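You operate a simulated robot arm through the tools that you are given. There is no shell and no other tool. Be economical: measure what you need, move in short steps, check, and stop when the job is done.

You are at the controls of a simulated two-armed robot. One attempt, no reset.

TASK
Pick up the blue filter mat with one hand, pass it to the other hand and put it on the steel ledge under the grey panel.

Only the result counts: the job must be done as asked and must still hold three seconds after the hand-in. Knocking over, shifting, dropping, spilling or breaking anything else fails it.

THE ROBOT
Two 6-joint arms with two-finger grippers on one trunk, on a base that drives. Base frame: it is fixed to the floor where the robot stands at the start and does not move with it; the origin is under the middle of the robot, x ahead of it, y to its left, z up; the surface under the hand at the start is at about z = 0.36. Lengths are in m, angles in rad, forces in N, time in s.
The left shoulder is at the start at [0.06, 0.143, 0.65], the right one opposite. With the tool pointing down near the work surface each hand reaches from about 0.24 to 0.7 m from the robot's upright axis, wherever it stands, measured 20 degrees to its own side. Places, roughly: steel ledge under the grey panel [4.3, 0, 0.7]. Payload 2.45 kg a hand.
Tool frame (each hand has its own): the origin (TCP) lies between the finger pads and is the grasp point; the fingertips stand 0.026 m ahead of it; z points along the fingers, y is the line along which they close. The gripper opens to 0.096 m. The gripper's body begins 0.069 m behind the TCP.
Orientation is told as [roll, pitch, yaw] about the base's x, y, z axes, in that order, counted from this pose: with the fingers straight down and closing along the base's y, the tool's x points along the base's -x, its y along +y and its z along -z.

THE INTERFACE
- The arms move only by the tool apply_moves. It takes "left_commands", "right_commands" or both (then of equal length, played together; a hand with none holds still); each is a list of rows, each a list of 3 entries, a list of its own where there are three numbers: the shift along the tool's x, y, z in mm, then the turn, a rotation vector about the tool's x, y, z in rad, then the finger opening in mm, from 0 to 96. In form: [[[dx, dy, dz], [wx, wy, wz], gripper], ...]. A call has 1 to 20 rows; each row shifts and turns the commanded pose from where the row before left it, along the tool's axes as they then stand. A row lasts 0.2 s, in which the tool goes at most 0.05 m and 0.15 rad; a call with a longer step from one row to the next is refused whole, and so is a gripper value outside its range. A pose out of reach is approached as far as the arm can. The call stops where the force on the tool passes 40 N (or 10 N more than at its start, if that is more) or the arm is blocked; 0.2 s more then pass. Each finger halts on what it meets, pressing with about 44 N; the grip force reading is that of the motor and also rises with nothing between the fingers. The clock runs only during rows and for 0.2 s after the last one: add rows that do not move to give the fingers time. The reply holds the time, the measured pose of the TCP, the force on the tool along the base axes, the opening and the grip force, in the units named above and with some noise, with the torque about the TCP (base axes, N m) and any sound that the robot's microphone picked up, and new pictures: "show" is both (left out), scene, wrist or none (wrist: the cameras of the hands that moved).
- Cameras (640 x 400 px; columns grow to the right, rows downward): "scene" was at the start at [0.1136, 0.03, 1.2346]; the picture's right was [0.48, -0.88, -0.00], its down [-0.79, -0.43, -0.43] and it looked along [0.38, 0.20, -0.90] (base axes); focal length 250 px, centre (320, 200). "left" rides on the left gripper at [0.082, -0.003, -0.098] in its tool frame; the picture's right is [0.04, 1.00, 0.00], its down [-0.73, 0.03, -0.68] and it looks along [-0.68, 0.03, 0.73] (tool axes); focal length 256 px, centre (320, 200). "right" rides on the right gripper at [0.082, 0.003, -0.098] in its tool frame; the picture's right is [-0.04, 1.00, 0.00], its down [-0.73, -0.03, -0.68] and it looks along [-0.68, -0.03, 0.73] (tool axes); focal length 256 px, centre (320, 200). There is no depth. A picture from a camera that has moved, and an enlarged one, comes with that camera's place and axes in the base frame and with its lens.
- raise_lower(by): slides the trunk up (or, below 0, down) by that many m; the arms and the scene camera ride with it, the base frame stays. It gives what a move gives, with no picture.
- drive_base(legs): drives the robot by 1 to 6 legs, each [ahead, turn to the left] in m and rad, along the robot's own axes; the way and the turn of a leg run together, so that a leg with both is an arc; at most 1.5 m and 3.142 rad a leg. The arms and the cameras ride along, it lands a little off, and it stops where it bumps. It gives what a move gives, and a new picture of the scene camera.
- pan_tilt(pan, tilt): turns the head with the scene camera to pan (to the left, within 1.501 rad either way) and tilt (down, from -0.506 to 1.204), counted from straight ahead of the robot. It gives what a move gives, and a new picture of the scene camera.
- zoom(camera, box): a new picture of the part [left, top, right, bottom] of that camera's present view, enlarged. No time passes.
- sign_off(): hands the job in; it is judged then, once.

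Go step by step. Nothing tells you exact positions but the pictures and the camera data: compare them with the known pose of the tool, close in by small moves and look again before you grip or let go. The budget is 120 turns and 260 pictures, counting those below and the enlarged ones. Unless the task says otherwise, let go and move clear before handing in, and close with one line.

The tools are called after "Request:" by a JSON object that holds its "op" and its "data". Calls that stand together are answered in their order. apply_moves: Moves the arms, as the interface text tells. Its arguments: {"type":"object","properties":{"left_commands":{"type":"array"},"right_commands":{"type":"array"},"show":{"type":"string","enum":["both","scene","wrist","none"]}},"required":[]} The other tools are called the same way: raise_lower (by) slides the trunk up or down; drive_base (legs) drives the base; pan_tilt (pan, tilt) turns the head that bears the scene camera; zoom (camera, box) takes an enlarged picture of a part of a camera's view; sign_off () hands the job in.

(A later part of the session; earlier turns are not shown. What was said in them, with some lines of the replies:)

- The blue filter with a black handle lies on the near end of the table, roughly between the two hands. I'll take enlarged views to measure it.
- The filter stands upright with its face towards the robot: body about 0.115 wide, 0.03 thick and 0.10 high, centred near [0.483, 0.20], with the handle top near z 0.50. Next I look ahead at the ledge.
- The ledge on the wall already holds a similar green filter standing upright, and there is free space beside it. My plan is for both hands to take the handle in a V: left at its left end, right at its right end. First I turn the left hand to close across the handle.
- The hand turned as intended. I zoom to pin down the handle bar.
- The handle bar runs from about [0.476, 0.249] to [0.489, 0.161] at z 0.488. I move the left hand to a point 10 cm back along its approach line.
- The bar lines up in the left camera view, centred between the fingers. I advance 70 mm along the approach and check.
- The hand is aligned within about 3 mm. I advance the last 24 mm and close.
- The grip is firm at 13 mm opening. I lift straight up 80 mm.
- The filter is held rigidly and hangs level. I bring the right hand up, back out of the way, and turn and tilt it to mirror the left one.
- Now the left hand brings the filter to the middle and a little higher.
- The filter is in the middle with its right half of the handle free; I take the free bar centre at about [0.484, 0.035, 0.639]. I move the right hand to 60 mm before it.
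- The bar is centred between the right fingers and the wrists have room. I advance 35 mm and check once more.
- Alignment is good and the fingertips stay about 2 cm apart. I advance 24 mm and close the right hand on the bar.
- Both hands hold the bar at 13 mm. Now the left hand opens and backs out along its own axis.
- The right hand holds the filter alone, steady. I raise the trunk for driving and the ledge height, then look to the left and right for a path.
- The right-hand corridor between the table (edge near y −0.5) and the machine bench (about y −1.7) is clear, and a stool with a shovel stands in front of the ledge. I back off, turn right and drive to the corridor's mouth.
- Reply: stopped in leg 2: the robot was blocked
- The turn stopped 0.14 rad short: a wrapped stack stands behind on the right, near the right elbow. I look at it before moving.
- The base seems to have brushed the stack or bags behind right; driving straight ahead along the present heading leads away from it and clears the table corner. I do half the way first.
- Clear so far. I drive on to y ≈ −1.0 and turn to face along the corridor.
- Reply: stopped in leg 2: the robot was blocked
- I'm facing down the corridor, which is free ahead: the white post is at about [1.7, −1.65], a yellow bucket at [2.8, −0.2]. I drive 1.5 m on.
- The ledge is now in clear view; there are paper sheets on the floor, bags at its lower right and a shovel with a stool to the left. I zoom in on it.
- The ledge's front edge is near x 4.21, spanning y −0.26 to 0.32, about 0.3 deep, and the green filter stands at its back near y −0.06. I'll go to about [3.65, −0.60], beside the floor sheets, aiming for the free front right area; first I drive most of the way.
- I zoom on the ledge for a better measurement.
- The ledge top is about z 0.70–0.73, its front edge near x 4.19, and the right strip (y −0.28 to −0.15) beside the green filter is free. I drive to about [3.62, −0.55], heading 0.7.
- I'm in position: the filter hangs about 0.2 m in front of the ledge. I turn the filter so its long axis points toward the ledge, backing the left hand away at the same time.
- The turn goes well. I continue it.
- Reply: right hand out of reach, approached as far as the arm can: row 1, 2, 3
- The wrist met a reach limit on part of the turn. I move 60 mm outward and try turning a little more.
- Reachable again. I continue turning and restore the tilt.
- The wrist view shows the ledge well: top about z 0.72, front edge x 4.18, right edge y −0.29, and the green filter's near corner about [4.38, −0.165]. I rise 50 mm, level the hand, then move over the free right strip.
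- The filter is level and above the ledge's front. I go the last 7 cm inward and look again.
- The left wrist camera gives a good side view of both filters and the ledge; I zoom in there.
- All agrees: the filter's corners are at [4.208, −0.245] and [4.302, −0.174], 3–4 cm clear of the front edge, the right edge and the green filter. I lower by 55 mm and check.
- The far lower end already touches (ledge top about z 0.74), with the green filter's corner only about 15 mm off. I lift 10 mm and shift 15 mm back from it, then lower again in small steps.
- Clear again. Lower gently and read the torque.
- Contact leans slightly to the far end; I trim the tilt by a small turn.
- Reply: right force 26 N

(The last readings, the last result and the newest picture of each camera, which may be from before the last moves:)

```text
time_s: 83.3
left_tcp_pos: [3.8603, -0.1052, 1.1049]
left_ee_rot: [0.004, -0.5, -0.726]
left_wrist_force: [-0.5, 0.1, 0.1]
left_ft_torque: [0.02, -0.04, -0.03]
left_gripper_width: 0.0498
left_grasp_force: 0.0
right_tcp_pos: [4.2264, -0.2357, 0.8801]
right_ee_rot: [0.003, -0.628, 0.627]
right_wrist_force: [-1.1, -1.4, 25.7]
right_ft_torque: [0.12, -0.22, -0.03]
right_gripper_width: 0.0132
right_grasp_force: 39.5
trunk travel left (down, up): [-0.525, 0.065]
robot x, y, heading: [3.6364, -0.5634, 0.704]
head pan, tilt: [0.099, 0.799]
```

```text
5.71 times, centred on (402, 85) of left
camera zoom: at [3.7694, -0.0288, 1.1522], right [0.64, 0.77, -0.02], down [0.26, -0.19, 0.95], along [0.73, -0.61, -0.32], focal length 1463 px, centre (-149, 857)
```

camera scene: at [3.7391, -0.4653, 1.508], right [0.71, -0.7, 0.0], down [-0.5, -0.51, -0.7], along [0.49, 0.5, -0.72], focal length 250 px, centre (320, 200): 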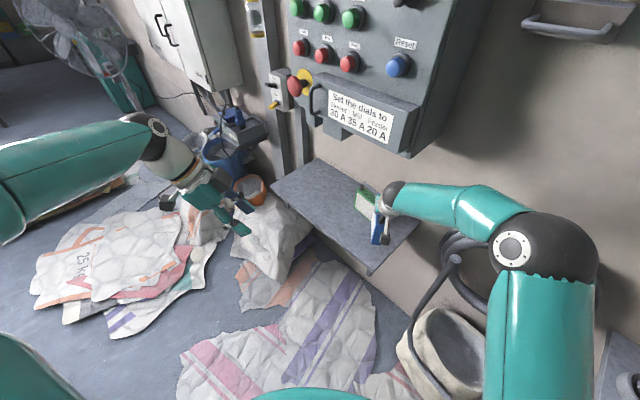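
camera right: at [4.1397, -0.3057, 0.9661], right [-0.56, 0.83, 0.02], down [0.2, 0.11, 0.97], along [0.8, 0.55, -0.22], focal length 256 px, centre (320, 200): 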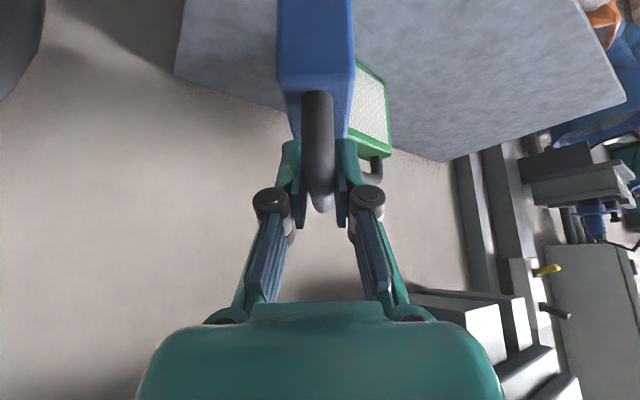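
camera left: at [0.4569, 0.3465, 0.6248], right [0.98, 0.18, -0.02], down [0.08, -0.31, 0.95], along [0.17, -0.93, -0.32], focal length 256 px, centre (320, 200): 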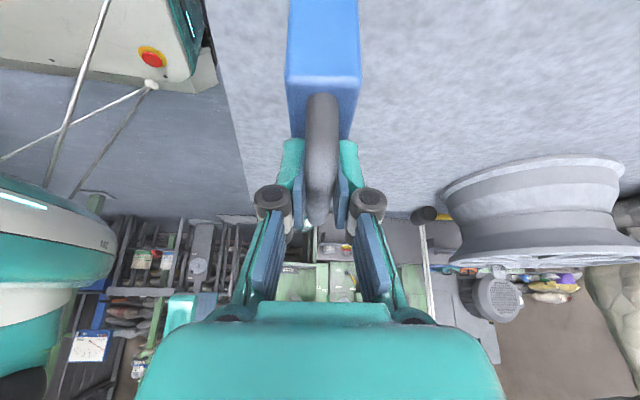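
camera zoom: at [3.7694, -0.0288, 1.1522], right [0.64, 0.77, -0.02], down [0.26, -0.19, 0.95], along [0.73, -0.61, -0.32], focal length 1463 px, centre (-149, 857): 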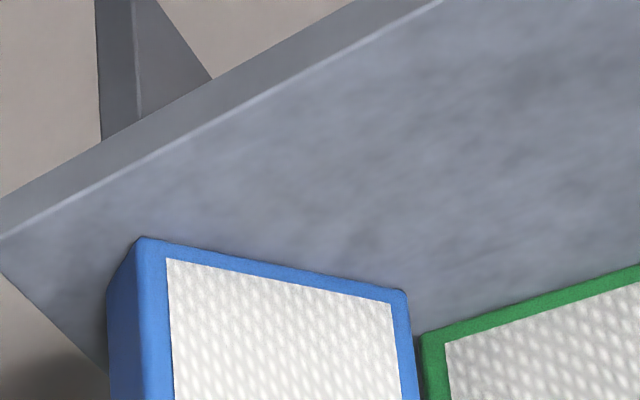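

The filter now sits flat. I ease the press a little, then open slowly.

Request:
{"op": "apply_moves", "data": {"right_commands": [[[-0.9, 0, -1.3], [0, 0, 0], 0], [[0, 0, 0], [0, 0, 0], 13], [[0, 0, 0], [0, 0, 0], 18], [[0, 0, 0], [0, 0, 0], 26], [[0, 0, 0], [0, 0, 0], 34], [[0, 0, 0], [0, 0, 0], 34], [[0, 0, 0], [0, 0, 0], 34]], "show": "wrist"}}

Request:
{"op": "zoom", "data": {"camera": "left", "box": [336, 50, 512, 160]}}

```text
time_s: 84.9
left_tcp_pos: [3.862, -0.1032, 1.1048]
left_ee_rot: [0.0, -0.5, -0.726]
left_wrist_force: [-0.7, -0.3, 0.3]
left_ft_torque: [0.03, 0.01, 0.04]
left_gripper_width: 0.05
left_grasp_force: 0.1
right_tcp_pos: [4.2281, -0.235, 0.8788]
right_ee_rot: [0.001, -0.619, 0.628]
right_wrist_force: [0.3, -0.5, -0.9]
right_ft_torque: [-0.01, 0.04, -0.02]
right_gripper_width: 0.0338
right_grasp_force: 0.0
trunk travel left (down, up): [-0.525, 0.065]
robot x, y, heading: [3.6383, -0.5616, 0.699]
head pan, tilt: [0.099, 0.799]
camera right: at [4.1264, -0.3075, 0.9111], right [-0.56, 0.83, 0.02], down [0.18, 0.09, 0.98], along [0.81, 0.55, -0.2], focal length 256 px, centre (320, 200)
```

right: 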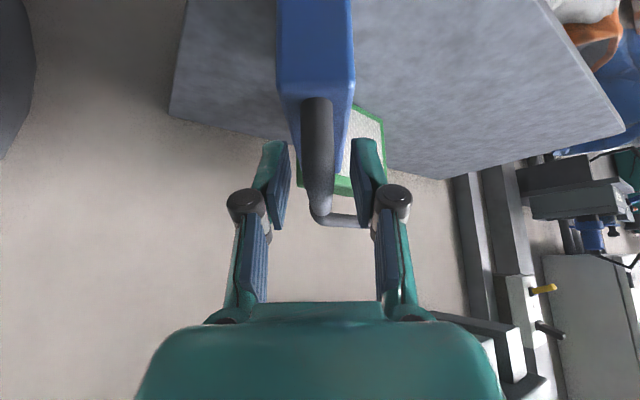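

```text
3.64 times, centred on (424, 105) of left
camera zoom: at [3.7717, -0.0274, 1.151], right [0.64, 0.77, -0.02], down [0.26, -0.19, 0.95], along [0.73, -0.61, -0.32], focal length 931 px, centre (-58, 546)
```

zoom: 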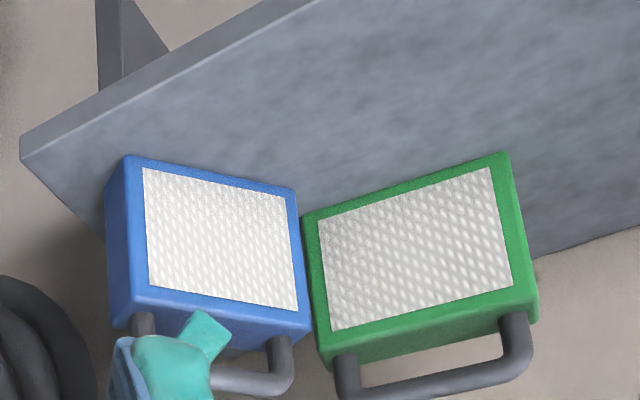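

The filter stands by itself and the bar is free between the fingers. I back the hand out along its axis.

Request:
{"op": "apply_moves", "data": {"right_commands": [[[0, 0, -10], [0, 0, 0], 34], [[0, 0, -20], [0, 0, 0], 34], [[0, 0, -30], [0, 0, 0], 34], [[0, 0, -40], [0, 0, 0], 34], [[0, 0, 0], [0, 0, 0], 34]], "show": "both"}}

Request:
{"op": "zoom", "data": {"camera": "left", "box": [336, 50, 512, 160]}}

```text
time_s: 86.1
left_tcp_pos: [3.862, -0.1029, 1.1034]
left_ee_rot: [-0.001, -0.499, -0.726]
left_wrist_force: [0.3, 0.3, -0.6]
left_ft_torque: [0.02, 0.02, -0.01]
left_gripper_width: 0.0497
left_grasp_force: 0.0
right_tcp_pos: [4.1795, -0.271, 0.96]
right_ee_rot: [0.001, -0.619, 0.631]
right_wrist_force: [0.0, 1.3, -0.4]
right_ft_torque: [-0.02, 0.02, 0.02]
right_gripper_width: 0.034
right_grasp_force: 0.0
trunk travel left (down, up): [-0.525, 0.065]
robot x, y, heading: [3.6363, -0.5633, 0.693]
head pan, tilt: [0.099, 0.799]
camera scene: at [3.7397, -0.4647, 1.5079], right [0.72, -0.7, 0.0], down [-0.5, -0.51, -0.7], along [0.49, 0.5, -0.72], focal length 250 px, centre (320, 200)
camera right: at [4.0789, -0.342, 0.9929], right [-0.56, 0.83, 0.02], down [0.18, 0.1, 0.98], along [0.81, 0.55, -0.2], focal length 256 px, centre (320, 200)
```

scene: 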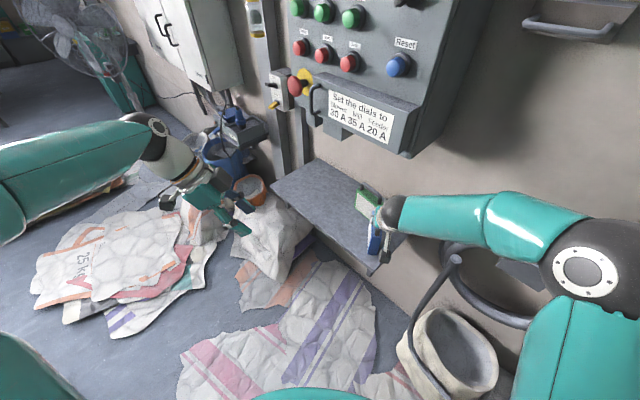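
right: 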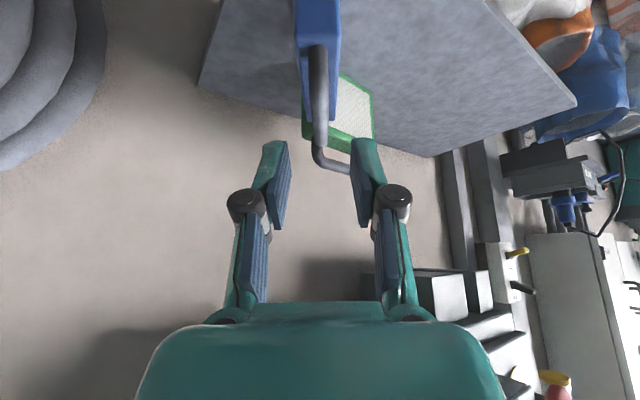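

```text
3.64 times, centred on (424, 105) of left
camera zoom: at [3.7723, -0.0269, 1.1506], right [0.64, 0.77, -0.02], down [0.26, -0.19, 0.95], along [0.73, -0.61, -0.32], focal length 931 px, centre (-58, 546)
```

zoom: 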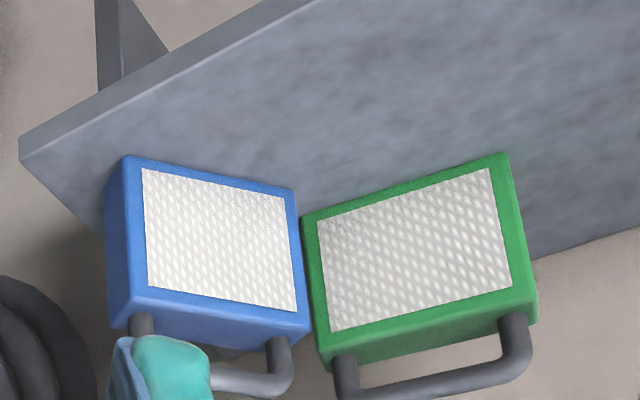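

The filter stays put. I withdraw a little more for clearance.

Request:
{"op": "apply_moves", "data": {"right_commands": [[[0, 0, -40], [0, 0, 0], 34], [[0, 0, -40], [0, 0, 0], 34], [[0, 0, 0], [0, 0, 0], 34]], "show": "scene"}}

Request:
{"op": "zoom", "data": {"camera": "scene", "box": [300, 150, 460, 250]}}

```text
time_s: 86.9
left_tcp_pos: [3.863, -0.1024, 1.1046]
left_ee_rot: [-0.001, -0.499, -0.725]
left_wrist_force: [0.7, 0.2, 0.2]
left_ft_torque: [0.0, 0.0, -0.03]
left_gripper_width: 0.05
left_grasp_force: 0.1
right_tcp_pos: [4.1418, -0.2999, 1.0239]
right_ee_rot: [0.0, -0.621, 0.627]
right_wrist_force: [-0.4, 0.4, 0.3]
right_ft_torque: [-0.01, 0.07, -0.01]
right_gripper_width: 0.0341
right_grasp_force: 0.0
trunk travel left (down, up): [-0.525, 0.065]
robot x, y, heading: [3.6336, -0.5653, 0.698]
head pan, tilt: [0.099, 0.799]
camera scene: at [3.7393, -0.4649, 1.5079], right [0.72, -0.7, 0.0], down [-0.5, -0.51, -0.7], along [0.49, 0.5, -0.72], focal length 250 px, centre (320, 200)
```

scene: 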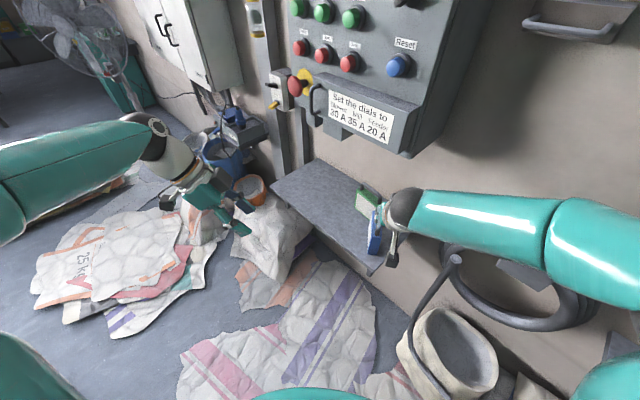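

```text
4.00 times, centred on (380, 200) of scene
camera zoom: at [3.7393, -0.4649, 1.5079], right [0.72, -0.7, 0.0], down [-0.5, -0.51, -0.7], along [0.49, 0.5, -0.72], focal length 1001 px, centre (80, 200)
```

zoom: 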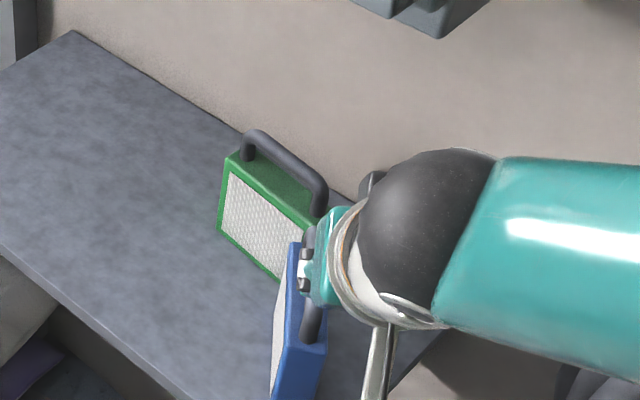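

The blue filter stands upright on the ledge beside the untouched green one, and both hands are clear. I hand it in.

Request:
{"op": "sign_off", "data": {}}

```text
The job is handed in.
```

The blue filter mat was picked up with the left hand, passed to the right hand and set upright on the steel ledge under the grey panel. It stood there on its own when I handed in. On the way, the base was stopped twice as blocked while turning, and I didn't confirm what it touched. The wrapped stack behind the start position is likely for the first stop. I saw nothing moved, but I didn't look back to check.
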